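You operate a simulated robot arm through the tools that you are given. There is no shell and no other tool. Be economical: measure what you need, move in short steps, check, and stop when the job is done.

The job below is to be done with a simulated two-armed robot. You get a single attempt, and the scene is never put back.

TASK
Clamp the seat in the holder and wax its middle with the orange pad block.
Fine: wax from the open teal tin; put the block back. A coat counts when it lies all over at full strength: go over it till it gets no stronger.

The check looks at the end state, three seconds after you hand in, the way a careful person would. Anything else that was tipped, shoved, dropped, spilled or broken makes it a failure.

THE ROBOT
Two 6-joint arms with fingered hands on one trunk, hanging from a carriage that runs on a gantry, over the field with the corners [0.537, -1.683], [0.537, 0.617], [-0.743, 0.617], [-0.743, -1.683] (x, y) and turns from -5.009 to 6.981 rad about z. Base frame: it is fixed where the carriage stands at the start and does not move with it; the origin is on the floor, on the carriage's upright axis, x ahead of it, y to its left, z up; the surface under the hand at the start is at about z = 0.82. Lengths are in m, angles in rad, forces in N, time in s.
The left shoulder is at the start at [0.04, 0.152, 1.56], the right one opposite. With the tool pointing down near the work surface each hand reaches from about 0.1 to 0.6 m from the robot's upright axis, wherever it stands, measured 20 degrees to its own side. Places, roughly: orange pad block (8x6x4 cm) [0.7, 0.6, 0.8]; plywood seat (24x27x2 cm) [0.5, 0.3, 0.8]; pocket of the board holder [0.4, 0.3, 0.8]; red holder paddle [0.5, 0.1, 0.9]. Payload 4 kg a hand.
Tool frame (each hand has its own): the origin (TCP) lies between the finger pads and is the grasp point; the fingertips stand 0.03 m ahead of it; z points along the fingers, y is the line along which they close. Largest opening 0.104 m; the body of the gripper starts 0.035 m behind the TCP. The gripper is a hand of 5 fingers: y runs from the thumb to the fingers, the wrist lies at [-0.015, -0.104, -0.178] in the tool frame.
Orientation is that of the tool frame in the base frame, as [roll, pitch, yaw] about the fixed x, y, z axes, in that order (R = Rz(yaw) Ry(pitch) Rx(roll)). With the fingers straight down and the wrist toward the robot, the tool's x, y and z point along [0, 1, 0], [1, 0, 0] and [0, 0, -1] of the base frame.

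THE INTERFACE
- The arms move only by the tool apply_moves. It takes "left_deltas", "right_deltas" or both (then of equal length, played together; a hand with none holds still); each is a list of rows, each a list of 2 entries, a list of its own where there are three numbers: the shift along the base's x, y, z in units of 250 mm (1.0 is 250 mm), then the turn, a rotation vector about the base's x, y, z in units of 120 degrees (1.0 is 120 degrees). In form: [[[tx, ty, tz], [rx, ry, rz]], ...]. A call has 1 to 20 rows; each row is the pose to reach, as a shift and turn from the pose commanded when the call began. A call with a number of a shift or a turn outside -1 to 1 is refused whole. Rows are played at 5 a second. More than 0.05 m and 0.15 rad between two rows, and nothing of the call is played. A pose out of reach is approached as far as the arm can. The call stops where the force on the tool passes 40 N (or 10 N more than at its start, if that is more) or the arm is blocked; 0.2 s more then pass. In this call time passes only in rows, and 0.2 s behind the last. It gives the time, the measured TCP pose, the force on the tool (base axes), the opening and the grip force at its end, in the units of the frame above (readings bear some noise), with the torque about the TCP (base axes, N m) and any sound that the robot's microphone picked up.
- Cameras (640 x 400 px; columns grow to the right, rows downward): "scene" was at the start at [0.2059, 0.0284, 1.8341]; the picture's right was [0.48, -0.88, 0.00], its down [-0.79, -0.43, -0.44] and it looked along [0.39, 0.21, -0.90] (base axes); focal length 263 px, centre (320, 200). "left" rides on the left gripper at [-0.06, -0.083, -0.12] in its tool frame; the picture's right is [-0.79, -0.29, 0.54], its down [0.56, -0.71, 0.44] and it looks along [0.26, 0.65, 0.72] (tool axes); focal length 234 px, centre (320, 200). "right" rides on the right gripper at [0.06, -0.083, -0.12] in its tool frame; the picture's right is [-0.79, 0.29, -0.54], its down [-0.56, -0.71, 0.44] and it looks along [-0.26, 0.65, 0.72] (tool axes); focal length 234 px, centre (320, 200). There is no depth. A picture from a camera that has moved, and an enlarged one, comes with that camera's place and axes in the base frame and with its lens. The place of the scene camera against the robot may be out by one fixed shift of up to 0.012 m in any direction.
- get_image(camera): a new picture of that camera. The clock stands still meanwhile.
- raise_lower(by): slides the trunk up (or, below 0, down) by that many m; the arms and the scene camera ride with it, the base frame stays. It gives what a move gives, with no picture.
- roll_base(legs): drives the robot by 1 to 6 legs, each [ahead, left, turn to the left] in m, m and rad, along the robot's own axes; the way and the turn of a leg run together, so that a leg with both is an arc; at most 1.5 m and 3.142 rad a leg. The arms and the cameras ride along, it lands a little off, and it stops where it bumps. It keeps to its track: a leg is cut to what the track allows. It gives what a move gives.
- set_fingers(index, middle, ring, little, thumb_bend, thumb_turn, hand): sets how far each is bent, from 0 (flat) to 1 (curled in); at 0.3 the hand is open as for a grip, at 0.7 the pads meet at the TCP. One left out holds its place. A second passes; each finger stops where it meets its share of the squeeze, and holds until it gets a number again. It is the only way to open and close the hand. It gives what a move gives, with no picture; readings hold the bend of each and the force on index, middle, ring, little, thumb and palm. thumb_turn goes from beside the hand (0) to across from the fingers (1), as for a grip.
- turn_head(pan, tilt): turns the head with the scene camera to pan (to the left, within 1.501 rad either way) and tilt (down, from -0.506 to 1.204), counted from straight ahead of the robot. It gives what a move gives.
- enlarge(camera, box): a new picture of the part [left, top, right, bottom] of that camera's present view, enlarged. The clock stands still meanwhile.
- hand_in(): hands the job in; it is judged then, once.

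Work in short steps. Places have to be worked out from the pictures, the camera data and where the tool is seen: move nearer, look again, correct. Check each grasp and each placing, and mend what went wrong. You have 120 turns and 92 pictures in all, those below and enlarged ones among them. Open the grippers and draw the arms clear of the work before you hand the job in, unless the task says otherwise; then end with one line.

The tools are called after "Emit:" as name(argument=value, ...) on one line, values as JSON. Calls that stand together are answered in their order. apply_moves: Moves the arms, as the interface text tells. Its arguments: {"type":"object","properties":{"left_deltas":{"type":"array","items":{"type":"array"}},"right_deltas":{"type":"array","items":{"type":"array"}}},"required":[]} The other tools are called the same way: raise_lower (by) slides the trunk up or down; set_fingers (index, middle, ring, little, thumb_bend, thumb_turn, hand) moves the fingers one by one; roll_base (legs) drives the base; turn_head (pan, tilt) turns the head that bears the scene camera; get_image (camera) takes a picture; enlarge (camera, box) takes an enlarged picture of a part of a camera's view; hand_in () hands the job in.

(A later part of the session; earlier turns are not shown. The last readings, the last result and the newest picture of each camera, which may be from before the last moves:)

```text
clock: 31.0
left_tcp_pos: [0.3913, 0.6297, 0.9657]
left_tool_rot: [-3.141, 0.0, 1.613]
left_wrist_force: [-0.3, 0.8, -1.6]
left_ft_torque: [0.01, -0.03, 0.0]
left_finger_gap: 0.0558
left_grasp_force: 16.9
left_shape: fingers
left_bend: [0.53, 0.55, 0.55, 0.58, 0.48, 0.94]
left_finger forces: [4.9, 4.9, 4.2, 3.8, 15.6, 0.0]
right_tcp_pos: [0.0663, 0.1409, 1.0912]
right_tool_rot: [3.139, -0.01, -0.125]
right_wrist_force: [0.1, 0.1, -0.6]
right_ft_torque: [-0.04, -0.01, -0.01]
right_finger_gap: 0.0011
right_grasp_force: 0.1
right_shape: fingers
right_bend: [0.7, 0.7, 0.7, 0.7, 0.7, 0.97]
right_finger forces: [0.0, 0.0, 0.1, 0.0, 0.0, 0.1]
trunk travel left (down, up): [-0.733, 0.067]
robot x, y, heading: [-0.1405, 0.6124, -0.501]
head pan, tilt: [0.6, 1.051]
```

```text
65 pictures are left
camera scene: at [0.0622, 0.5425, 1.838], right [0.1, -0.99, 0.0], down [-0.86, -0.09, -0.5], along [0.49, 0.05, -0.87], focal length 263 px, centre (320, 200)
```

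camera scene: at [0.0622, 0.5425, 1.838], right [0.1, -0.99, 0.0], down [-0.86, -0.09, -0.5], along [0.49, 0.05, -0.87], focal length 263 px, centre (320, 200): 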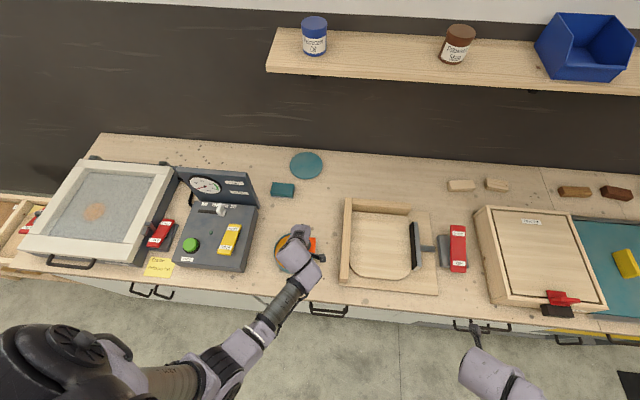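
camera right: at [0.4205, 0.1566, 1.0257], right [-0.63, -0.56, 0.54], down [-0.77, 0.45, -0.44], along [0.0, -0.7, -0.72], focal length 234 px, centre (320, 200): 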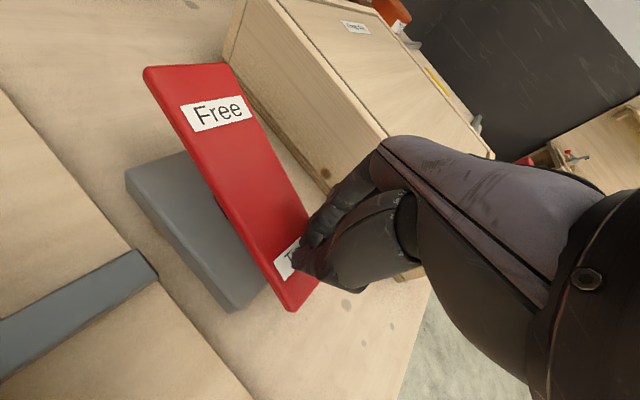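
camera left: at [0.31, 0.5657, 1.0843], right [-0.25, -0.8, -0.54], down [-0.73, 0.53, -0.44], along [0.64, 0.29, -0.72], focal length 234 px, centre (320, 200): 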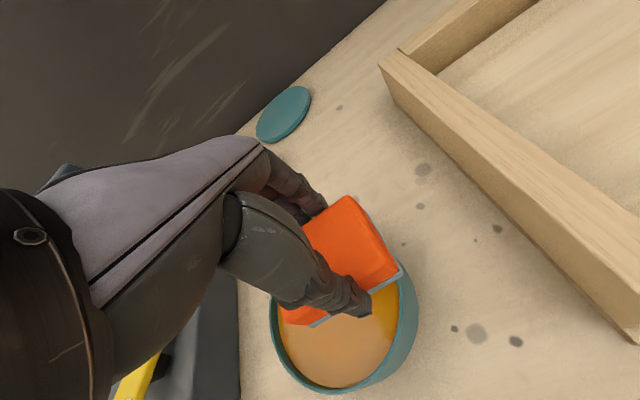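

Tin centre reads about (0.382, 0.681). I move the block over it (+0.056 m in y) and lower to just above the rim.

Emit:
apply_moves(left_deltas=[[[0, 0.1, 0], [0, 0, 0]], [[0, 0.2, 0], [0, 0, 0]], [[0, 0.224, -0.06], [0, 0, 0]], [[0, 0.224, -0.14], [0, 0, 0]], [[0, 0.224, -0.14], [0, 0, 0]]])

Emit:
get_image(camera="left")

Emit:
enlarge(camera="scene", box=[230, 190, 360, 320])

```text
clock: 32.2
left_tcp_pos: [0.3931, 0.686, 0.9311]
left_tool_rot: [3.141, 0.0, 1.615]
left_wrist_force: [-0.2, -1.0, -1.0]
left_ft_torque: [0.0, -0.02, 0.0]
left_finger_gap: 0.0558
left_grasp_force: 16.9
left_shape: fingers
left_bend: [0.53, 0.55, 0.55, 0.58, 0.48, 0.94]
left_finger forces: [5.0, 4.9, 4.2, 3.7, 15.5, 0.1]
right_tcp_pos: [0.067, 0.1401, 1.0931]
right_tool_rot: [3.14, -0.009, -0.126]
right_wrist_force: [0.2, -0.1, 0.3]
right_ft_torque: [-0.02, -0.01, 0.03]
right_finger_gap: 0.0013
right_grasp_force: 0.1
right_shape: fingers
right_bend: [0.7, 0.7, 0.7, 0.7, 0.7, 0.97]
right_finger forces: [0.0, 0.0, 0.0, 0.0, 0.0, 0.0]
trunk travel left (down, up): [-0.733, 0.067]
robot x, y, heading: [-0.1357, 0.6157, -0.498]
head pan, tilt: [0.6, 1.051]
```

```text
64 pictures are left
camera left: at [0.3104, 0.6222, 1.0498], right [-0.25, -0.8, -0.54], down [-0.73, 0.53, -0.44], along [0.64, 0.29, -0.72], focal length 234 px, centre (320, 200)
```

left: 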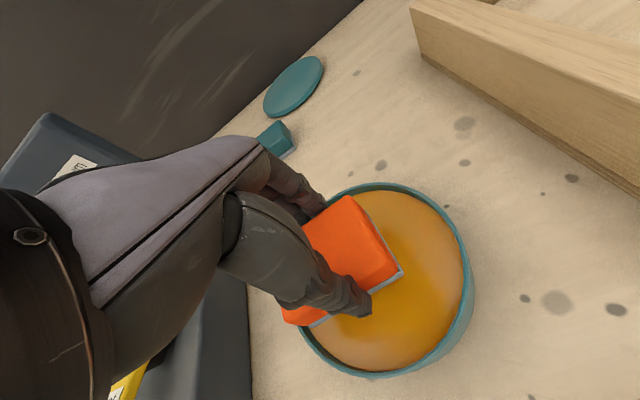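

```text
3.08 times, centred on (295, 255) of scene
camera zoom: at [0.0623, 0.5425, 1.8381], right [0.1, -0.99, 0.0], down [-0.86, -0.09, -0.5], along [0.49, 0.05, -0.87], focal length 810 px, centre (397, 31)
```

zoom: 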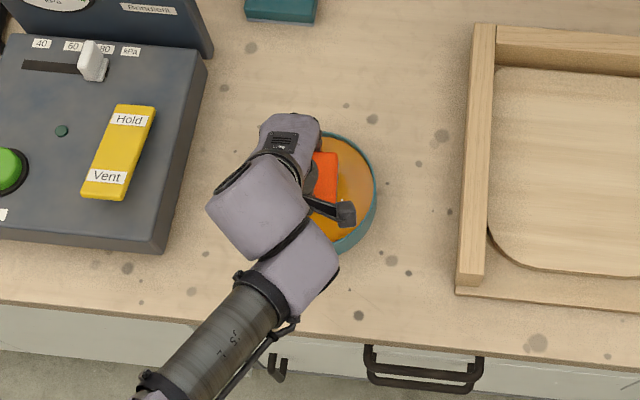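

Block centre (≈0.385, 0.680) sits over the tin centre (≈0.39, 0.68). I lower in small rows until the wax is felt.

Emit:
apply_moves(left_deltas=[[[0, 0, -0.03], [0, 0, 0]], [[0, 0, -0.06], [0, 0, 0]], [[0, 0, -0.09], [0, 0, 0]], [[0, 0, -0.11], [0, 0, 0]], [[0, 0, -0.13], [0, 0, 0]], [[0, 0, -0.15], [0, 0, 0]], [[0, 0, -0.16], [0, 0, 0]]])

Emit:
get_image(camera="left")

```text
clock: 33.4
left_tcp_pos: [0.3973, 0.6852, 0.9043]
left_tool_rot: [3.128, 0.003, 1.612]
left_wrist_force: [-6.5, 1.7, 23.2]
left_ft_torque: [-0.07, 0.58, -0.09]
left_finger_gap: 0.0562
left_grasp_force: 20.4
left_shape: fingers
left_bend: [0.55, 0.57, 0.57, 0.58, 0.48, 0.95]
left_finger forces: [3.9, 3.7, 3.2, 2.9, 26.7, 0.1]
right_tcp_pos: [0.0674, 0.1417, 1.0925]
right_tool_rot: [3.14, -0.008, -0.125]
right_wrist_force: [0.1, -0.3, -0.3]
right_ft_torque: [0.0, 0.01, -0.01]
right_finger_gap: 0.0013
right_grasp_force: 0.1
right_shape: fingers
right_bend: [0.7, 0.7, 0.7, 0.7, 0.7, 0.97]
right_finger forces: [0.0, 0.0, 0.0, 0.0, 0.0, 0.0]
trunk travel left (down, up): [-0.733, 0.067]
robot x, y, heading: [-0.1346, 0.6121, -0.498]
head pan, tilt: [0.6, 1.051]
stopped in row 5 (left hand): the force on the tool passed its limit at 44 N (the readings are from after the stop); the commanded pose is now the measured one
```

```text
62 pictures are left
camera left: at [0.3145, 0.6217, 1.0231], right [-0.25, -0.8, -0.54], down [-0.72, 0.53, -0.45], along [0.65, 0.28, -0.71], focal length 234 px, centre (320, 200)
```

left: 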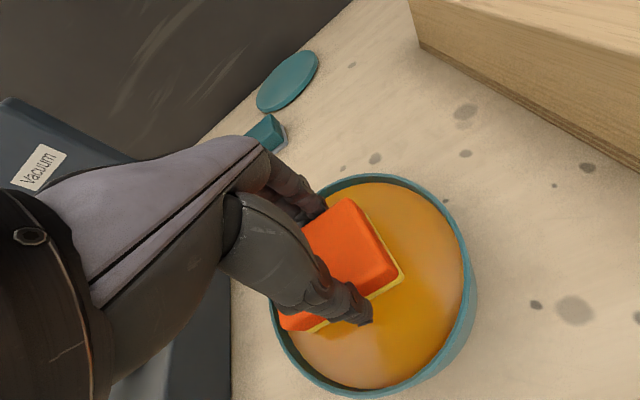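

The pad touched wax (its edge is now yellow). I ease off slightly, rub a little within the tin, then lift.

Emit:
apply_moves(left_deltas=[[[0, 0, 0.004], [0, 0, 0]], [[0.02, -0.02, 0.004], [0, 0, 0]], [[0.03, 0.0, 0.004], [0, 0, 0]], [[0.0, 0.03, 0.004], [0, 0, 0]], [[-0.03, 0, 0.004], [0, 0, 0]], [[0.0, -0.02, 0.004], [0, 0, 0]], [[0, 0, 0.02], [0, 0, 0]], [[0, 0, 0.1], [0, 0, 0]], [[0, 0, 0.2], [0, 0, 0]], [[0, 0, 0.3], [0, 0, 0]], [[0, 0, 0.3], [0, 0, 0]]])

Emit:
get_image(camera="left")

```text
clock: 35.8
left_tcp_pos: [0.3953, 0.683, 0.9785]
left_tool_rot: [3.133, 0.003, 1.614]
left_wrist_force: [0.0, 0.4, -1.9]
left_ft_torque: [-0.03, -0.03, -0.02]
left_finger_gap: 0.0562
left_grasp_force: 16.7
left_shape: fingers
left_bend: [0.53, 0.55, 0.55, 0.57, 0.49, 0.94]
left_finger forces: [5.6, 4.5, 3.9, 3.1, 17.1, 0.1]
right_tcp_pos: [0.0662, 0.1408, 1.0913]
right_tool_rot: [3.141, -0.008, -0.125]
right_wrist_force: [-1.0, 0.2, 0.6]
right_ft_torque: [0.02, -0.01, 0.03]
right_finger_gap: 0.0009
right_grasp_force: 0.0
right_shape: fingers
right_bend: [0.7, 0.7, 0.7, 0.7, 0.7, 0.97]
right_finger forces: [0.0, 0.0, 0.0, 0.0, 0.0, 0.1]
trunk travel left (down, up): [-0.733, 0.067]
robot x, y, heading: [-0.1321, 0.6109, -0.499]
head pan, tilt: [0.6, 1.051]
```

```text
61 pictures are left
camera left: at [0.3121, 0.6204, 1.0966], right [-0.25, -0.8, -0.54], down [-0.72, 0.53, -0.44], along [0.64, 0.28, -0.71], focal length 234 px, centre (320, 200)
```

left: 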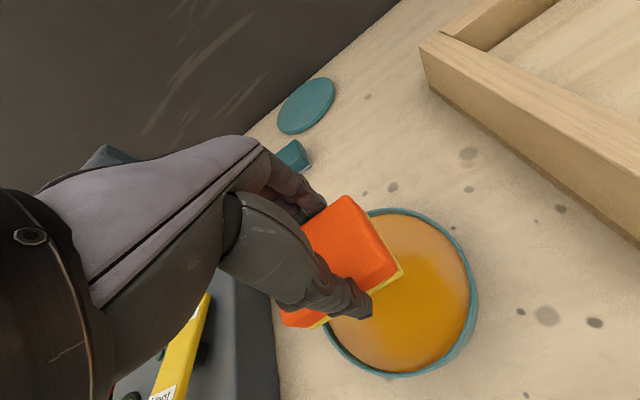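

The pad edge is loaded with wax. The seat spans about x 0.32–0.58, y 0.23–0.45, so I drive the carriage to bring the block above its centre (0.45, 0.338).

Emit:
roll_base(legs=[[0.218, -0.268, 0]])

Emit:
get_image(camera="left")

Emit:
get_image(camera="scene")

```text
clock: 38.0
left_tcp_pos: [0.4571, 0.3494, 0.9778]
left_tool_rot: [3.131, 0.001, 1.62]
left_wrist_force: [0.1, -0.4, -2.4]
left_ft_torque: [-0.01, -0.01, -0.03]
left_finger_gap: 0.0562
left_grasp_force: 16.8
left_shape: fingers
left_bend: [0.53, 0.55, 0.55, 0.57, 0.49, 0.94]
left_finger forces: [5.5, 4.5, 3.8, 3.1, 17.1, 0.0]
right_tcp_pos: [0.1306, -0.1939, 1.0916]
right_tool_rot: [3.138, -0.01, -0.12]
right_wrist_force: [0.0, -0.5, -0.4]
right_ft_torque: [-0.01, 0.02, -0.01]
right_finger_gap: 0.0009
right_grasp_force: 0.1
right_shape: fingers
right_bend: [0.7, 0.7, 0.7, 0.7, 0.7, 0.97]
right_finger forces: [0.0, 0.0, 0.0, 0.1, 0.0, 0.1]
trunk travel left (down, up): [-0.733, 0.067]
robot x, y, heading: [-0.0721, 0.2788, -0.493]
head pan, tilt: [0.6, 1.051]
```

```text
60 pictures are left
camera left: at [0.3739, 0.286, 1.0964], right [-0.24, -0.8, -0.54], down [-0.73, 0.52, -0.44], along [0.64, 0.29, -0.71], focal length 234 px, centre (320, 200)
```

left: 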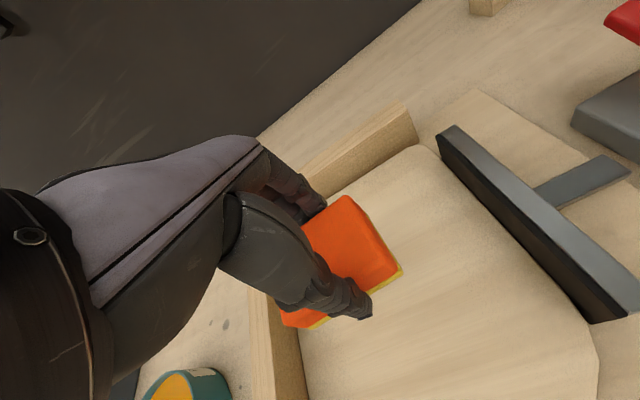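

```text
59 pictures are left
camera scene: at [0.1244, 0.2068, 1.8381], right [0.11, -0.99, 0.0], down [-0.86, -0.09, -0.5], along [0.49, 0.05, -0.87], focal length 263 px, centre (320, 200)
```

scene: 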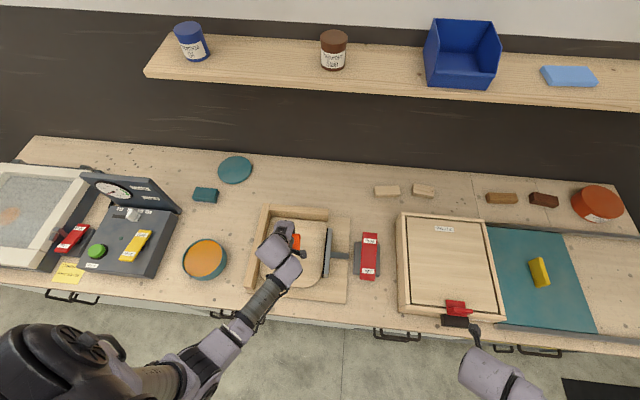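

Block is over the seat's middle. I lower to just above the seat (expected contact near TCP z 0.895).

Emit:
apply_moves(left_deltas=[[[0, -0.01, -0.1], [0, 0, 0]], [[0, -0.02, -0.2], [0, 0, 0]], [[0, -0.02, -0.27], [0, 0, 0]], [[0, -0.02, -0.3], [0, 0, 0]], [[0, -0.02, -0.31], [0, 0, 0]], [[0, -0.02, -0.32], [0, 0, 0]]])

```text
clock: 39.4
left_tcp_pos: [0.4559, 0.3445, 0.8981]
left_tool_rot: [3.131, 0.002, 1.618]
left_wrist_force: [0.0, 0.2, -0.4]
left_ft_torque: [0.0, 0.0, 0.0]
left_finger_gap: 0.0561
left_grasp_force: 17.1
left_shape: fingers
left_bend: [0.53, 0.55, 0.55, 0.58, 0.49, 0.94]
left_finger forces: [5.5, 4.4, 3.7, 3.1, 17.1, 0.1]
right_tcp_pos: [0.1298, -0.1945, 1.092]
right_tool_rot: [3.139, -0.007, -0.121]
right_wrist_force: [0.0, -0.3, -1.0]
right_ft_torque: [0.02, -0.01, -0.03]
right_finger_gap: 0.0011
right_grasp_force: 0.1
right_shape: fingers
right_bend: [0.7, 0.7, 0.7, 0.7, 0.7, 0.97]
right_finger forces: [0.0, 0.1, 0.0, 0.0, 0.1, 0.0]
trunk travel left (down, up): [-0.733, 0.067]
robot x, y, heading: [-0.0723, 0.2777, -0.496]
head pan, tilt: [0.6, 1.051]
```

The weight has just come off the wrist, so contact is beginning. I go 4 mm further in 1 mm rows.

Emit:
apply_moves(left_deltas=[[[0, 0, -0.004], [0, 0, 0]], [[0, 0, -0.008], [0, 0, 0]], [[0, 0, -0.012], [0, 0, 0]]])

```text
clock: 40.2
left_tcp_pos: [0.4571, 0.3445, 0.8957]
left_tool_rot: [3.131, 0.002, 1.62]
left_wrist_force: [-0.8, -0.4, -1.4]
left_ft_torque: [0.01, -0.01, 0.0]
left_finger_gap: 0.0564
left_grasp_force: 16.4
left_shape: fingers
left_bend: [0.53, 0.55, 0.55, 0.58, 0.49, 0.94]
left_finger forces: [5.5, 4.5, 3.7, 3.1, 17.0, 0.1]
right_tcp_pos: [0.1299, -0.1935, 1.0922]
right_tool_rot: [3.139, -0.008, -0.122]
right_wrist_force: [-0.1, -0.1, -0.8]
right_ft_torque: [-0.01, -0.01, 0.03]
right_finger_gap: 0.0013
right_grasp_force: 0.1
right_shape: fingers
right_bend: [0.7, 0.7, 0.7, 0.7, 0.7, 0.97]
right_finger forces: [0.0, 0.0, 0.0, 0.1, 0.0, 0.0]
trunk travel left (down, up): [-0.733, 0.067]
robot x, y, heading: [-0.0734, 0.2749, -0.494]
head pan, tilt: [0.6, 1.051]
```

Not yet in contact; continuing down.

Emit:
apply_moves(left_deltas=[[[0, 0, -0.004], [0, 0, 0]], [[0, 0, -0.008], [0, 0, 0]], [[0, 0, -0.012], [0, 0, 0]], [[0, 0, -0.016], [0, 0, 0]], [[0, 0, -0.02], [0, 0, 0]]])

Emit:
get_image(camera="left")

```text
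clock: 41.4
left_tcp_pos: [0.4584, 0.3433, 0.8926]
left_tool_rot: [3.127, 0.004, 1.617]
left_wrist_force: [-5.8, 1.5, 22.3]
left_ft_torque: [-0.01, 0.42, -0.02]
left_finger_gap: 0.0563
left_grasp_force: 20.0
left_shape: fingers
left_bend: [0.54, 0.56, 0.56, 0.58, 0.49, 0.94]
left_finger forces: [4.3, 4.0, 3.2, 2.9, 25.3, 0.1]
right_tcp_pos: [0.1311, -0.1937, 1.0927]
right_tool_rot: [3.14, -0.009, -0.121]
right_wrist_force: [0.5, 0.0, -1.1]
right_ft_torque: [0.02, 0.03, 0.01]
right_finger_gap: 0.0011
right_grasp_force: 0.1
right_shape: fingers
right_bend: [0.7, 0.7, 0.7, 0.7, 0.7, 0.97]
right_finger forces: [0.1, 0.0, 0.0, 0.0, 0.0, 0.0]
trunk travel left (down, up): [-0.733, 0.067]
robot x, y, heading: [-0.0738, 0.2784, -0.492]
head pan, tilt: [0.6, 1.051]
```

```text
58 pictures are left
camera left: at [0.3751, 0.2808, 1.01], right [-0.24, -0.8, -0.54], down [-0.73, 0.52, -0.45], along [0.64, 0.29, -0.71], focal length 234 px, centre (320, 200)
```

left: 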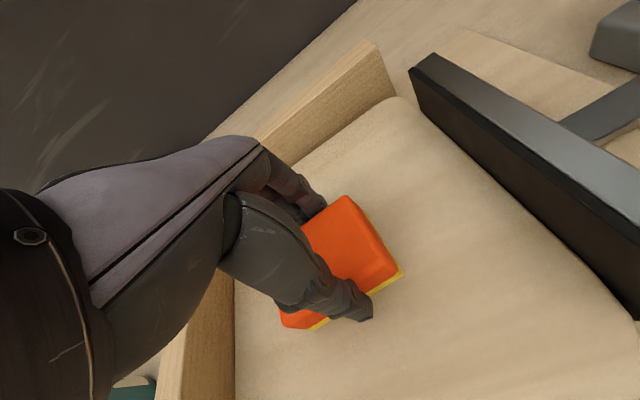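

Contact at 22 N, block on the seat centre. I ease half a millimetre and make a first serpentine pass over the middle, ±5 cm in x and ±4.5 cm in y.

Emit:
apply_moves(left_deltas=[[[0, -0.1, 0.002], [0, 0, 0]], [[0.1, -0.18, 0.002], [0, 0, 0]], [[0.2, -0.18, 0.002], [0, 0, 0]], [[0.1, -0.18, 0.002], [0, 0, 0]], [[0, -0.18, 0.002], [0, 0, 0]], [[-0.1, -0.18, 0.002], [0, 0, 0]], [[-0.2, -0.18, 0.002], [0, 0, 0]], [[-0.2, -0.09, 0.002], [0, 0, 0]], [[-0.2, 0, 0.002], [0, 0, 0]], [[-0.1, 0, 0.002], [0, 0, 0]], [[0, 0, 0.002], [0, 0, 0]], [[0.1, 0, 0.002], [0, 0, 0]], [[0.2, 0, 0.002], [0, 0, 0]], [[0.2, 0.09, 0.002], [0, 0, 0]], [[0.2, 0.18, 0.002], [0, 0, 0]], [[0.1, 0.18, 0.002], [0, 0, 0]], [[0, 0.18, 0.002], [0, 0, 0]], [[-0.1, 0.18, 0.002], [0, 0, 0]], [[-0.2, 0.18, 0.002], [0, 0, 0]], [[-0.2, 0.09, 0.002], [0, 0, 0]]])

Emit:
get_image(camera="left")

Emit:
enlarge(camera="scene", box=[230, 190, 370, 310])

```text
clock: 45.6
left_tcp_pos: [0.4072, 0.3667, 0.8917]
left_tool_rot: [3.131, 0.003, 1.618]
left_wrist_force: [-0.1, 0.1, -1.2]
left_ft_torque: [-0.01, -0.04, 0.0]
left_finger_gap: 0.0568
left_grasp_force: 17.7
left_shape: fingers
left_bend: [0.53, 0.55, 0.56, 0.58, 0.49, 0.94]
left_finger forces: [6.6, 4.7, 4.1, 2.3, 17.0, 0.0]
right_tcp_pos: [0.1306, -0.1958, 1.0918]
right_tool_rot: [3.139, -0.009, -0.121]
right_wrist_force: [0.5, 0.9, 0.4]
right_ft_torque: [0.03, -0.03, 0.04]
right_finger_gap: 0.0013
right_grasp_force: 0.1
right_shape: fingers
right_bend: [0.7, 0.7, 0.7, 0.7, 0.7, 0.97]
right_finger forces: [0.0, 0.0, 0.0, 0.1, 0.0, 0.1]
trunk travel left (down, up): [-0.733, 0.067]
robot x, y, heading: [-0.0702, 0.2749, -0.493]
head pan, tilt: [0.6, 1.051]
```

```text
57 pictures are left
camera left: at [0.3237, 0.3039, 1.01], right [-0.24, -0.8, -0.54], down [-0.73, 0.52, -0.44], along [0.64, 0.29, -0.71], focal length 234 px, centre (320, 200)
```

left: 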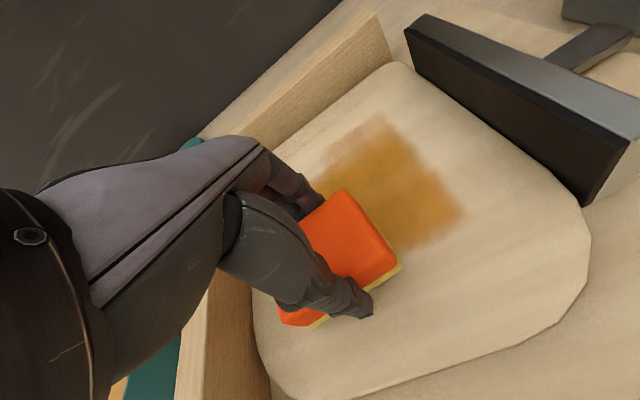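

```text
3.33 times, centred on (300, 250) of scene
camera zoom: at [0.1244, 0.2067, 1.8381], right [0.11, -0.99, 0.0], down [-0.86, -0.09, -0.5], along [0.49, 0.05, -0.87], focal length 877 px, centre (387, 33)
```

zoom: 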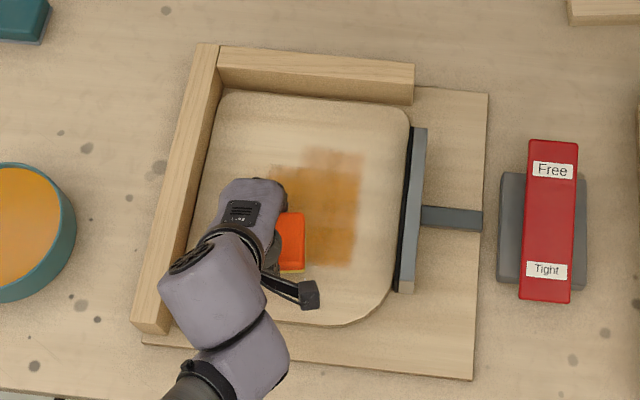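

A coat is appearing in the middle, but contact was lost near the end (force ~0). I go back over it 1.5 mm lower.

Emit:
apply_moves(left_deltas=[[[0, 0, -0.004], [0, 0, 0]], [[0, 0, -0.008], [0, 0, 0]], [[0, 0, -0.01], [0, 0, 0]]])

```text
clock: 46.4
left_tcp_pos: [0.4077, 0.3676, 0.8887]
left_tool_rot: [3.133, 0.001, 1.62]
left_wrist_force: [0.1, 0.7, -0.1]
left_ft_torque: [-0.01, 0.0, 0.0]
left_finger_gap: 0.0568
left_grasp_force: 17.3
left_shape: fingers
left_bend: [0.53, 0.55, 0.56, 0.58, 0.49, 0.94]
left_finger forces: [6.6, 4.7, 4.0, 2.4, 17.1, 0.0]
right_tcp_pos: [0.131, -0.1945, 1.0908]
right_tool_rot: [3.139, -0.009, -0.12]
right_wrist_force: [-0.1, 0.0, -0.7]
right_ft_torque: [-0.03, 0.02, -0.01]
right_finger_gap: 0.0014
right_grasp_force: 0.1
right_shape: fingers
right_bend: [0.7, 0.7, 0.7, 0.7, 0.7, 0.97]
right_finger forces: [0.1, 0.0, 0.1, 0.1, 0.1, 0.0]
trunk travel left (down, up): [-0.733, 0.067]
robot x, y, heading: [-0.0715, 0.2784, -0.495]
head pan, tilt: [0.6, 1.051]
```

Still no contact—the block has slid up a little in the grip. Continuing down.

Emit:
apply_moves(left_deltas=[[[0, 0, -0.004], [0, 0, 0]], [[0, 0, -0.008], [0, 0, 0]], [[0, 0, -0.012], [0, 0, 0]]])

```text
clock: 47.2
left_tcp_pos: [0.4077, 0.3679, 0.8874]
left_tool_rot: [3.129, 0.005, 1.618]
left_wrist_force: [-5.4, 1.2, 17.7]
left_ft_torque: [0.12, -0.01, 0.03]
left_finger_gap: 0.0574
left_grasp_force: 18.0
left_shape: fingers
left_bend: [0.53, 0.55, 0.56, 0.59, 0.49, 0.94]
left_finger forces: [5.4, 4.7, 3.5, 2.1, 20.9, 0.1]
right_tcp_pos: [0.1307, -0.1946, 1.0907]
right_tool_rot: [3.141, -0.009, -0.12]
right_wrist_force: [0.6, -0.6, 0.2]
right_ft_torque: [-0.02, 0.01, 0.0]
right_finger_gap: 0.0011
right_grasp_force: 0.0
right_shape: fingers
right_bend: [0.7, 0.7, 0.7, 0.7, 0.7, 0.97]
right_finger forces: [0.0, 0.0, 0.1, 0.1, 0.1, 0.0]
trunk travel left (down, up): [-0.733, 0.067]
robot x, y, heading: [-0.0744, 0.2793, -0.497]
head pan, tilt: [0.6, 1.051]
```

Contact at ~18 N. I make the second pass, four lines along x with 3 cm spacing.

Emit:
apply_moves(left_deltas=[[[0, 0.09, 0.001], [0, 0, 0]], [[0.1, 0.09, 0.001], [0, 0, 0]], [[0.2, 0.09, 0.001], [0, 0, 0]], [[0.3, 0.09, 0], [0, 0, 0]], [[0.4, 0.09, 0], [0, 0, 0]], [[0.4, -0.03, 0], [0, 0, 0]], [[0.3, -0.03, 0], [0, 0, 0]], [[0.2, -0.03, 0], [0, 0, 0]], [[0.1, -0.03, 0], [0, 0, 0]], [[0, -0.03, 0], [0, 0, 0]], [[0, -0.15, 0], [0, 0, 0]], [[0.1, -0.15, -0.001], [0, 0, 0]], [[0.2, -0.15, -0.001], [0, 0, 0]], [[0.3, -0.15, -0.001], [0, 0, 0]], [[0.4, -0.15, -0.001], [0, 0, 0]], [[0.4, -0.27, -0.001], [0, 0, 0]], [[0.3, -0.27, -0.002], [0, 0, 0]], [[0.2, -0.27, -0.002], [0, 0, 0]], [[0.1, -0.27, -0.002], [0, 0, 0]], [[0, -0.27, -0.002], [0, 0, 0]]])

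Emit:
get_image(camera="left")

Emit:
enlarge(camera="scene", box=[230, 190, 370, 310])

```text
clock: 51.4
left_tcp_pos: [0.4078, 0.3008, 0.8851]
left_tool_rot: [3.13, 0.002, 1.618]
left_wrist_force: [0.6, -0.4, 10.7]
left_ft_torque: [0.05, -0.19, -0.02]
left_finger_gap: 0.057
left_grasp_force: 18.7
left_shape: fingers
left_bend: [0.52, 0.55, 0.55, 0.58, 0.5, 0.94]
left_finger forces: [7.1, 5.6, 4.2, 2.6, 17.9, 0.1]
right_tcp_pos: [0.1309, -0.1943, 1.0914]
right_tool_rot: [3.14, -0.009, -0.119]
right_wrist_force: [0.4, 0.5, 0.2]
right_ft_torque: [0.0, -0.02, -0.01]
right_finger_gap: 0.0012
right_grasp_force: 0.0
right_shape: fingers
right_bend: [0.7, 0.7, 0.7, 0.7, 0.7, 0.97]
right_finger forces: [0.1, 0.0, 0.0, 0.1, 0.1, 0.0]
trunk travel left (down, up): [-0.733, 0.067]
robot x, y, heading: [-0.0733, 0.2726, -0.493]
head pan, tilt: [0.6, 1.051]
```

```text
55 pictures are left
camera left: at [0.3247, 0.2368, 1.0043], right [-0.24, -0.8, -0.54], down [-0.73, 0.52, -0.45], along [0.64, 0.29, -0.71], focal length 234 px, centre (320, 200)
```

left: 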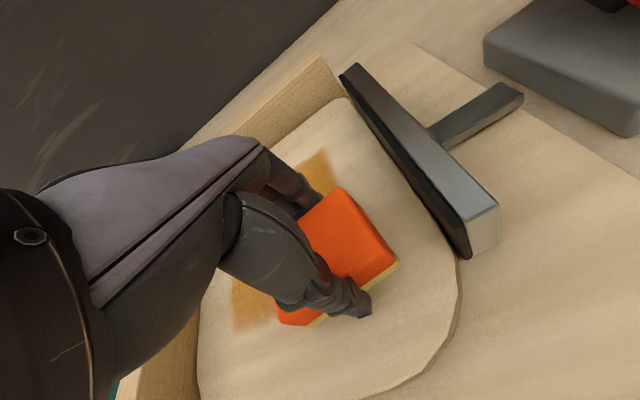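

```text
3.33 times, centred on (300, 250) of scene
camera zoom: at [0.1248, 0.2068, 1.8383], right [0.11, -0.99, 0.0], down [-0.86, -0.09, -0.5], along [0.49, 0.05, -0.87], focal length 877 px, centre (387, 33)
```

zoom: 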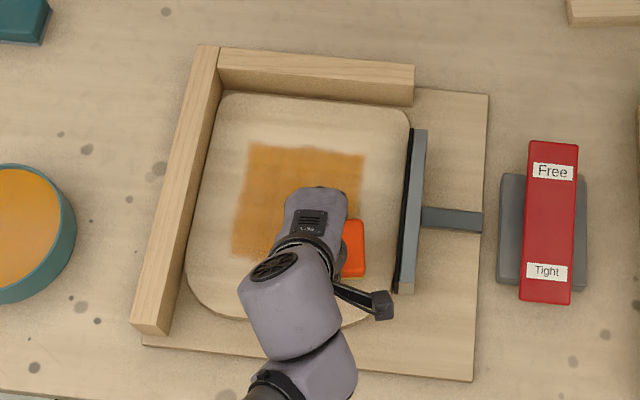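

The coated rectangle is growing well. I lift the block and drive back toward the tin, both to view the coat unhidden and to take more wax.

Emit:
apply_moves(left_deltas=[[[0, 0, 0.04], [0, 0, 0]], [[0.05, 0.05, 0.14], [0, 0, 0]], [[0.1, 0.1, 0.24], [0, 0, 0]], [[0.15, 0.15, 0.34], [0, 0, 0]], [[0.2, 0.17, 0.4], [0, 0, 0]], [[0.2, 0.17, 0.4], [0, 0, 0]]])

Emit:
roll_base(legs=[[-0.218, 0.262, 0]])

Emit:
get_image(camera="left")

Emit:
enlarge(camera="scene", box=[240, 180, 460, 310])

```text
clock: 52.8
left_tcp_pos: [0.4563, 0.3428, 0.9847]
left_tool_rot: [3.133, 0.001, 1.62]
left_wrist_force: [-0.3, 1.0, 0.2]
left_ft_torque: [0.0, -0.01, -0.03]
left_finger_gap: 0.0568
left_grasp_force: 17.4
left_shape: fingers
left_bend: [0.52, 0.55, 0.55, 0.58, 0.5, 0.94]
left_finger forces: [6.6, 4.6, 3.6, 2.6, 17.2, 0.0]
right_tcp_pos: [0.1306, -0.1938, 1.0921]
right_tool_rot: [3.141, -0.009, -0.12]
right_wrist_force: [0.4, 0.2, 0.3]
right_ft_torque: [0.0, 0.02, 0.01]
right_finger_gap: 0.0013
right_grasp_force: 0.0
right_shape: fingers
right_bend: [0.7, 0.7, 0.7, 0.7, 0.7, 0.97]
right_finger forces: [0.0, 0.0, 0.0, 0.0, 0.0, 0.1]
trunk travel left (down, up): [-0.733, 0.067]
robot x, y, heading: [-0.0689, 0.2808, -0.49]
head pan, tilt: [0.6, 1.051]
```

```text
clock: 55.0
left_tcp_pos: [0.3896, 0.677, 0.9852]
left_tool_rot: [3.132, 0.0, 1.618]
left_wrist_force: [-0.3, -0.1, -1.3]
left_ft_torque: [0.03, -0.03, 0.0]
left_finger_gap: 0.0568
left_grasp_force: 17.3
left_shape: fingers
left_bend: [0.52, 0.55, 0.55, 0.58, 0.5, 0.94]
left_finger forces: [6.6, 4.6, 3.5, 2.5, 17.1, 0.0]
right_tcp_pos: [0.0621, 0.1417, 1.0922]
right_tool_rot: [3.14, -0.01, -0.121]
right_wrist_force: [-0.4, 0.0, 1.0]
right_ft_torque: [0.0, 0.02, 0.02]
right_finger_gap: 0.0012
right_grasp_force: 0.1
right_shape: fingers
right_bend: [0.7, 0.7, 0.7, 0.7, 0.7, 0.97]
right_finger forces: [0.1, 0.1, 0.1, 0.0, 0.1, 0.1]
trunk travel left (down, up): [-0.733, 0.067]
robot x, y, heading: [-0.1391, 0.6092, -0.496]
head pan, tilt: [0.6, 1.051]
```

```text
53 pictures are left
camera left: at [0.3068, 0.6142, 1.103], right [-0.25, -0.8, -0.54], down [-0.73, 0.52, -0.44], along [0.64, 0.29, -0.71], focal length 234 px, centre (320, 200)
```

left: 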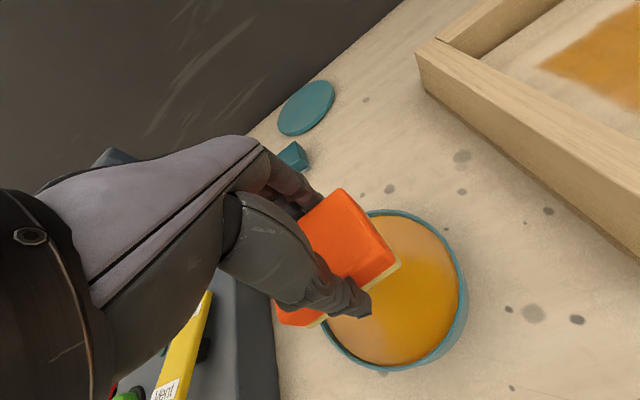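

```text
2.91 times, centred on (350, 245) of scene
camera zoom: at [0.0574, 0.5428, 1.838], right [0.11, -0.99, 0.0], down [-0.86, -0.09, -0.5], along [0.49, 0.05, -0.87], focal length 766 px, centre (233, 69)
```

zoom: 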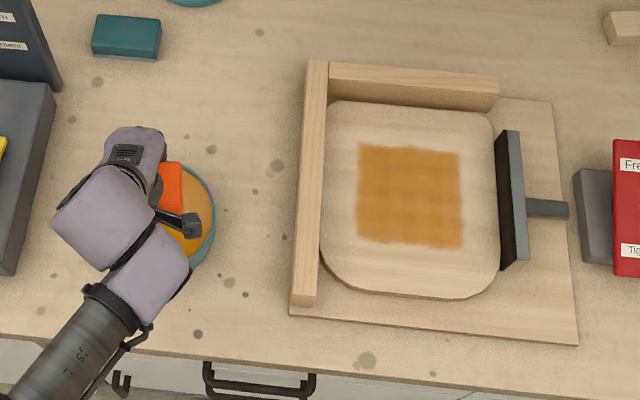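

The coat is a neat square in the middle, mottled in strength, and the pad looks spent. I dip again: align over the tin and lower gently (contact expected near TCP z 0.897).

Emit:
apply_moves(left_deltas=[[[0.02, 0.024, -0.1], [0, 0, 0]], [[0.02, 0.024, -0.2], [0, 0, 0]], [[0.02, 0.024, -0.28], [0, 0, 0]], [[0.02, 0.024, -0.31], [0, 0, 0]], [[0.02, 0.024, -0.328], [0, 0, 0]], [[0.02, 0.024, -0.336], [0, 0, 0]], [[0.02, 0.024, -0.344], [0, 0, 0]]])

```text
clock: 56.6
left_tcp_pos: [0.3948, 0.6831, 0.8987]
left_tool_rot: [3.129, 0.003, 1.617]
left_wrist_force: [-3.2, 0.6, 6.4]
left_ft_torque: [0.08, -0.06, 0.04]
left_finger_gap: 0.057
left_grasp_force: 18.3
left_shape: fingers
left_bend: [0.52, 0.55, 0.56, 0.58, 0.5, 0.94]
left_finger forces: [6.4, 4.8, 3.6, 2.3, 19.3, 0.0]
right_tcp_pos: [0.0625, 0.1413, 1.0919]
right_tool_rot: [3.141, -0.009, -0.123]
right_wrist_force: [1.0, -0.4, 0.8]
right_ft_torque: [-0.01, 0.01, -0.02]
right_finger_gap: 0.0012
right_grasp_force: 0.1
right_shape: fingers
right_bend: [0.7, 0.7, 0.7, 0.7, 0.7, 0.97]
right_finger forces: [0.1, 0.0, 0.0, 0.1, 0.0, 0.1]
trunk travel left (down, up): [-0.733, 0.067]
robot x, y, heading: [-0.1397, 0.6093, -0.495]
head pan, tilt: [0.6, 1.051]
```

Gentle contact at 6 N. I press half a millimetre more, rub slightly in the wax, and lift.

Emit:
apply_moves(left_deltas=[[[0, 0, -0.002], [0, 0, 0]], [[0.02, -0.02, -0.002], [0, 0, 0]], [[0.03, 0.0, -0.002], [0, 0, 0]], [[0.0, 0.03, -0.002], [0, 0, 0]], [[-0.03, 0, -0.002], [0, 0, 0]], [[0.0, -0.02, -0.002], [0, 0, 0]], [[0, 0, 0], [0, 0, 0]], [[0, 0, 0.1], [0, 0, 0]], [[0, 0, 0.2], [0, 0, 0]], [[0, 0, 0.34], [0, 0, 0]], [[0, 0, 0.34], [0, 0, 0]]])

Emit:
get_image(camera="left")

Emit:
roll_base(legs=[[0.218, -0.268, 0]])

```text
clock: 59.0
left_tcp_pos: [0.3944, 0.6842, 0.983]
left_tool_rot: [3.135, 0.003, 1.619]
left_wrist_force: [0.2, 0.4, -1.6]
left_ft_torque: [0.01, 0.03, -0.01]
left_finger_gap: 0.0573
left_grasp_force: 17.8
left_shape: fingers
left_bend: [0.52, 0.55, 0.56, 0.58, 0.5, 0.94]
left_finger forces: [6.9, 4.6, 3.5, 2.7, 17.0, 0.1]
right_tcp_pos: [0.0637, 0.1411, 1.0911]
right_tool_rot: [3.14, -0.01, -0.122]
right_wrist_force: [0.4, 0.3, 0.2]
right_ft_torque: [0.03, -0.01, 0.02]
right_finger_gap: 0.0011
right_grasp_force: 0.0
right_shape: fingers
right_bend: [0.7, 0.7, 0.7, 0.7, 0.7, 0.97]
right_finger forces: [0.0, 0.0, 0.1, 0.0, 0.0, 0.0]
trunk travel left (down, up): [-0.733, 0.067]
robot x, y, heading: [-0.1419, 0.6151, -0.497]
head pan, tilt: [0.6, 1.051]
```

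```text
51 pictures are left
camera left: at [0.3123, 0.6199, 1.1014], right [-0.25, -0.8, -0.54], down [-0.73, 0.52, -0.44], along [0.64, 0.29, -0.71], focal length 234 px, centre (320, 200)
```

left: 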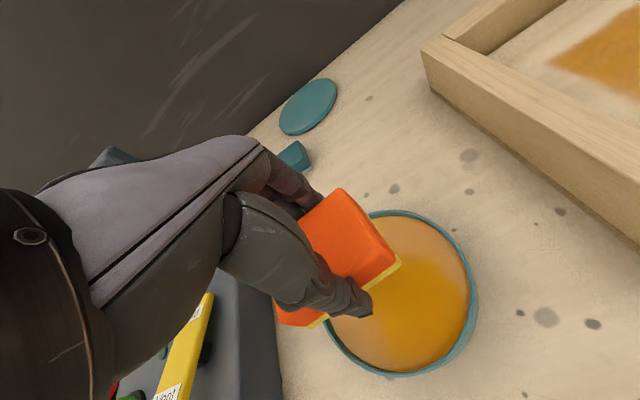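

```text
clock: 61.3
left_tcp_pos: [0.4609, 0.3439, 0.983]
left_tool_rot: [3.13, 0.002, 1.619]
left_wrist_force: [0.4, -0.3, -1.0]
left_ft_torque: [0.01, -0.01, 0.01]
left_finger_gap: 0.0569
left_grasp_force: 16.9
left_shape: fingers
left_bend: [0.52, 0.55, 0.56, 0.58, 0.5, 0.94]
left_finger forces: [6.8, 4.5, 3.6, 2.7, 17.0, 0.0]
right_tcp_pos: [0.1295, -0.1994, 1.0919]
right_tool_rot: [3.14, -0.008, -0.12]
right_wrist_force: [0.2, -0.5, 0.7]
right_ft_torque: [0.02, 0.01, -0.01]
right_finger_gap: 0.001
right_grasp_force: 0.0
right_shape: fingers
right_bend: [0.7, 0.7, 0.7, 0.7, 0.7, 0.97]
right_finger forces: [0.0, 0.0, 0.0, 0.0, 0.1, 0.0]
trunk travel left (down, up): [-0.733, 0.067]
robot x, y, heading: [-0.0739, 0.2699, -0.496]
head pan, tilt: [0.6, 1.051]
```

The pad is freshly loaded. I lower at the near-left corner of the middle, stopping just above contact.

Emit:
apply_moves(left_deltas=[[[-0.08, 0.08, -0.1], [0, 0, 0]], [[-0.16, 0.16, -0.2], [0, 0, 0]], [[-0.21, 0.18, -0.3], [0, 0, 0]], [[-0.21, 0.18, -0.36], [0, 0, 0]], [[-0.21, 0.18, -0.38], [0, 0, 0]], [[-0.21, 0.18, -0.388], [0, 0, 0]], [[-0.21, 0.18, -0.392], [0, 0, 0]], [[-0.21, 0.18, -0.396], [0, 0, 0]]])

```text
clock: 63.1
left_tcp_pos: [0.4095, 0.388, 0.8842]
left_tool_rot: [3.128, 0.005, 1.618]
left_wrist_force: [-6.0, -0.5, 21.7]
left_ft_torque: [0.13, -0.09, 0.03]
left_finger_gap: 0.0573
left_grasp_force: 18.7
left_shape: fingers
left_bend: [0.53, 0.55, 0.56, 0.58, 0.5, 0.94]
left_finger forces: [6.1, 5.2, 3.5, 2.1, 21.1, 0.0]
right_tcp_pos: [0.1297, -0.1983, 1.0919]
right_tool_rot: [3.139, -0.01, -0.12]
right_wrist_force: [0.8, 0.1, 0.1]
right_ft_torque: [-0.02, 0.02, 0.01]
right_finger_gap: 0.0011
right_grasp_force: 0.0
right_shape: fingers
right_bend: [0.7, 0.7, 0.7, 0.7, 0.7, 0.97]
right_finger forces: [0.0, 0.0, 0.1, 0.0, 0.0, 0.1]
trunk travel left (down, up): [-0.733, 0.067]
robot x, y, heading: [-0.0742, 0.2706, -0.495]
head pan, tilt: [0.6, 1.051]
```

Contact at 22 N; I ease slightly and sweep in cross direction: five lines along y.

Emit:
apply_moves(left_deltas=[[[0, 0, 0.002], [0, 0, 0]], [[0, -0.12, 0.002], [0, 0, 0]], [[0, -0.24, 0.002], [0, 0, 0]], [[0, -0.36, 0.002], [0, 0, 0]], [[0.1, -0.36, 0.002], [0, 0, 0]], [[0.1, -0.24, 0.001], [0, 0, 0]], [[0.1, -0.12, 0.001], [0, 0, 0]], [[0.1, 0, 0.001], [0, 0, 0]], [[0.2, 0, 0.001], [0, 0, 0]], [[0.2, -0.12, 0.001], [0, 0, 0]], [[0.2, -0.24, 0], [0, 0, 0]], [[0.2, -0.36, 0], [0, 0, 0]], [[0.3, -0.36, 0], [0, 0, 0]], [[0.3, -0.24, 0], [0, 0, 0]], [[0.3, -0.12, 0], [0, 0, 0]], [[0.3, 0, 0], [0, 0, 0]], [[0.4, 0, -0.001], [0, 0, 0]], [[0.4, -0.12, -0.001], [0, 0, 0]], [[0.4, -0.24, -0.001], [0, 0, 0]], [[0.4, -0.36, -0.001], [0, 0, 0]]])

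Emit:
get_image(camera="left")

```text
clock: 67.3
left_tcp_pos: [0.509, 0.2985, 0.8856]
left_tool_rot: [3.131, 0.003, 1.617]
left_wrist_force: [0.1, 0.8, 9.4]
left_ft_torque: [0.13, -0.27, 0.01]
left_finger_gap: 0.0575
left_grasp_force: 20.0
left_shape: fingers
left_bend: [0.53, 0.55, 0.56, 0.58, 0.49, 0.94]
left_finger forces: [7.5, 8.6, 3.7, 2.0, 18.3, 0.1]
right_tcp_pos: [0.1294, -0.1979, 1.0909]
right_tool_rot: [3.14, -0.01, -0.122]
right_wrist_force: [0.2, 0.5, 0.1]
right_ft_torque: [0.0, -0.01, 0.02]
right_finger_gap: 0.0013
right_grasp_force: 0.1
right_shape: fingers
right_bend: [0.7, 0.7, 0.7, 0.7, 0.7, 0.97]
right_finger forces: [0.0, 0.0, 0.1, 0.0, 0.1, 0.0]
trunk travel left (down, up): [-0.733, 0.067]
robot x, y, heading: [-0.0712, 0.271, -0.498]
head pan, tilt: [0.6, 1.051]
```

```text
50 pictures are left
camera left: at [0.4272, 0.2345, 1.0033], right [-0.25, -0.8, -0.54], down [-0.73, 0.52, -0.44], along [0.64, 0.29, -0.71], focal length 234 px, centre (320, 200)
```

left: 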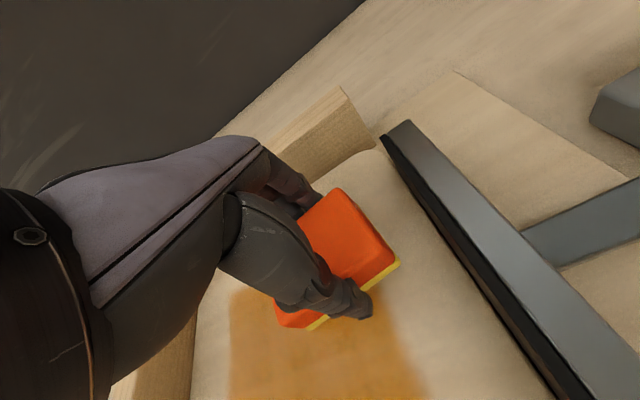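

Pad still bright, contact 9 N. I go back over it with four lines along x.

Emit:
apply_moves(left_deltas=[[[0, 0, -0.002], [0, 0, 0]], [[-0.1, 0, -0.002], [0, 0, 0]], [[-0.2, 0, -0.002], [0, 0, 0]], [[-0.3, 0, -0.003], [0, 0, 0]], [[-0.42, 0, -0.003], [0, 0, 0]], [[-0.42, 0.12, -0.003], [0, 0, 0]], [[-0.3, 0.12, -0.003], [0, 0, 0]], [[-0.2, 0.12, -0.003], [0, 0, 0]], [[-0.1, 0.12, -0.002], [0, 0, 0]], [[0, 0.12, -0.002], [0, 0, 0]], [[0, 0.24, -0.002], [0, 0, 0]], [[-0.1, 0.24, -0.002], [0, 0, 0]], [[-0.2, 0.24, -0.003], [0, 0, 0]], [[-0.3, 0.24, -0.003], [0, 0, 0]], [[-0.42, 0.24, -0.003], [0, 0, 0]], [[-0.42, 0.36, -0.003], [0, 0, 0]], [[-0.3, 0.36, -0.003], [0, 0, 0]], [[-0.2, 0.36, -0.003], [0, 0, 0]], [[-0.1, 0.36, -0.003], [0, 0, 0]], [[0, 0.36, -0.002], [0, 0, 0]]])

Emit:
apply_moves(left_deltas=[[[0, 0, 0.04], [0, 0, 0]], [[0, -0.05, 0.14], [0, 0, 0]], [[-0.1, -0.1, 0.24], [0, 0, 0]], [[-0.18, -0.17, 0.34], [0, 0, 0]], [[-0.2, -0.17, 0.4], [0, 0, 0]], [[-0.2, -0.17, 0.4], [0, 0, 0]]])

Emit:
roll_base(legs=[[-0.218, 0.268, 0]])

Emit:
enlarge(camera="scene", box=[320, 190, 420, 290])

Emit:
get_image(camera="left")

```text
clock: 71.5
left_tcp_pos: [0.5097, 0.3901, 0.8843]
left_tool_rot: [3.131, 0.001, 1.617]
left_wrist_force: [-5.2, 0.2, 24.4]
left_ft_torque: [0.18, -0.4, 0.07]
left_finger_gap: 0.0581
left_grasp_force: 26.6
left_shape: fingers
left_bend: [0.54, 0.55, 0.57, 0.59, 0.49, 0.94]
left_finger forces: [5.8, 22.0, 2.5, 0.7, 21.6, 0.0]
right_tcp_pos: [0.1292, -0.1991, 1.0925]
right_tool_rot: [3.14, -0.01, -0.12]
right_wrist_force: [-0.5, -0.3, 0.1]
right_ft_torque: [-0.04, 0.01, -0.01]
right_finger_gap: 0.0014
right_grasp_force: 0.1
right_shape: fingers
right_bend: [0.7, 0.7, 0.7, 0.7, 0.7, 0.97]
right_finger forces: [0.1, 0.1, 0.1, 0.0, 0.1, 0.1]
trunk travel left (down, up): [-0.733, 0.067]
robot x, y, heading: [-0.0732, 0.2759, -0.497]
head pan, tilt: [0.6, 1.051]
```

```text
clock: 72.9
left_tcp_pos: [0.4587, 0.3442, 0.9836]
left_tool_rot: [3.134, 0.003, 1.618]
left_wrist_force: [-0.5, -0.1, -1.5]
left_ft_torque: [0.02, 0.0, 0.0]
left_finger_gap: 0.0575
left_grasp_force: 17.4
left_shape: fingers
left_bend: [0.52, 0.55, 0.56, 0.58, 0.49, 0.94]
left_finger forces: [7.5, 4.8, 3.2, 1.9, 17.5, 0.1]
right_tcp_pos: [0.1286, -0.2004, 1.0923]
right_tool_rot: [3.14, -0.009, -0.12]
right_wrist_force: [-0.2, 0.1, -0.6]
right_ft_torque: [-0.02, 0.01, -0.02]
right_finger_gap: 0.0009
right_grasp_force: 0.0
right_shape: fingers
right_bend: [0.7, 0.7, 0.7, 0.7, 0.7, 0.97]
right_finger forces: [0.1, 0.1, 0.1, 0.0, 0.0, 0.1]
trunk travel left (down, up): [-0.733, 0.067]
robot x, y, heading: [-0.0746, 0.272, -0.494]
head pan, tilt: [0.6, 1.051]
```

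```text
clock: 75.2
left_tcp_pos: [0.3885, 0.6855, 0.9833]
left_tool_rot: [3.132, 0.002, 1.617]
left_wrist_force: [-0.3, -0.1, -1.0]
left_ft_torque: [0.0, 0.01, 0.02]
left_finger_gap: 0.0574
left_grasp_force: 16.6
left_shape: fingers
left_bend: [0.52, 0.55, 0.56, 0.58, 0.49, 0.94]
left_finger forces: [7.6, 4.8, 3.3, 2.0, 17.5, 0.0]
right_tcp_pos: [0.0616, 0.1426, 1.0919]
right_tool_rot: [3.138, -0.008, -0.123]
right_wrist_force: [1.1, 0.0, -0.4]
right_ft_torque: [-0.02, 0.01, 0.03]
right_finger_gap: 0.0011
right_grasp_force: 0.0
right_shape: fingers
right_bend: [0.7, 0.7, 0.7, 0.7, 0.7, 0.97]
right_finger forces: [0.0, 0.0, 0.1, 0.1, 0.0, 0.1]
trunk travel left (down, up): [-0.733, 0.067]
robot x, y, heading: [-0.1419, 0.615, -0.497]
head pan, tilt: [0.6, 1.051]
```

```text
4.00 times, centred on (370, 240) of scene
camera zoom: at [0.0548, 0.5429, 1.838], right [0.1, -0.99, 0.0], down [-0.86, -0.09, -0.5], along [0.49, 0.05, -0.87], focal length 1053 px, centre (120, 40)
```

zoom: 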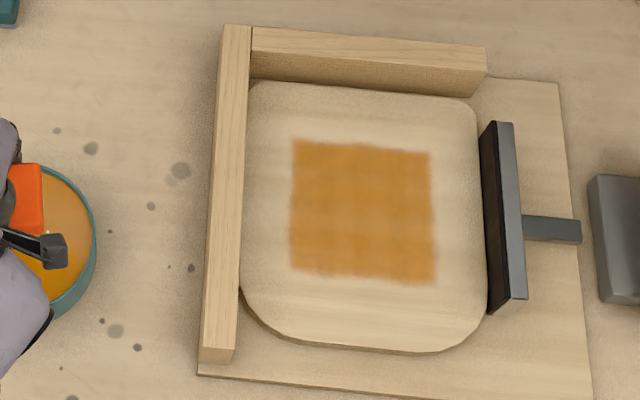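

```text
48 pictures are left
camera left: at [0.3071, 0.6215, 1.1013], right [-0.25, -0.8, -0.54], down [-0.73, 0.52, -0.44], along [0.64, 0.29, -0.71], focal length 234 px, centre (320, 200)
```

left: 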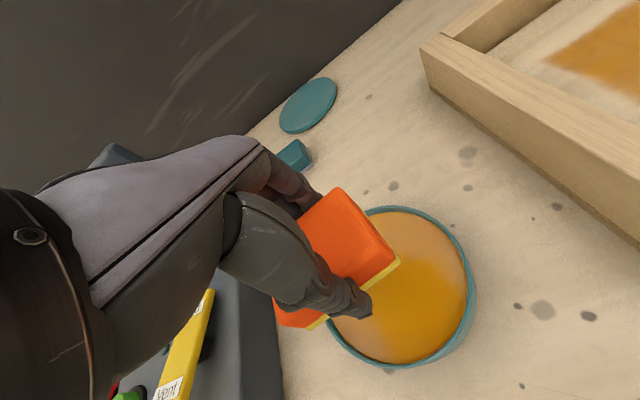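

The coat is more even, but I'll check it has stopped getting stronger: dip again and give another full cross pass.

Emit:
apply_moves(left_deltas=[[[0.02, 0, -0.1], [0, 0, 0]], [[0.02, 0, -0.2], [0, 0, 0]], [[0.02, 0, -0.28], [0, 0, 0]], [[0.02, 0, -0.32], [0, 0, 0]], [[0.02, 0, -0.336], [0, 0, 0]], [[0.02, 0, -0.342], [0, 0, 0]], [[0.02, 0, -0.346], [0, 0, 0]]])

```text
clock: 76.8
left_tcp_pos: [0.3962, 0.6851, 0.8979]
left_tool_rot: [3.13, 0.004, 1.617]
left_wrist_force: [-2.8, 0.3, 12.1]
left_ft_torque: [0.13, -0.21, 0.09]
left_finger_gap: 0.0573
left_grasp_force: 20.7
left_shape: fingers
left_bend: [0.52, 0.55, 0.56, 0.58, 0.49, 0.94]
left_finger forces: [6.7, 11.0, 2.9, 1.5, 20.2, 0.1]
right_tcp_pos: [0.0598, 0.1412, 1.0932]
right_tool_rot: [3.14, -0.01, -0.121]
right_wrist_force: [0.5, -0.2, 0.0]
right_ft_torque: [-0.01, 0.02, 0.01]
right_finger_gap: 0.0012
right_grasp_force: 0.1
right_shape: fingers
right_bend: [0.7, 0.7, 0.7, 0.7, 0.7, 0.97]
right_finger forces: [0.1, 0.0, 0.1, 0.0, 0.1, 0.1]
trunk travel left (down, up): [-0.733, 0.067]
robot x, y, heading: [-0.1413, 0.6121, -0.494]
head pan, tilt: [0.6, 1.051]
```

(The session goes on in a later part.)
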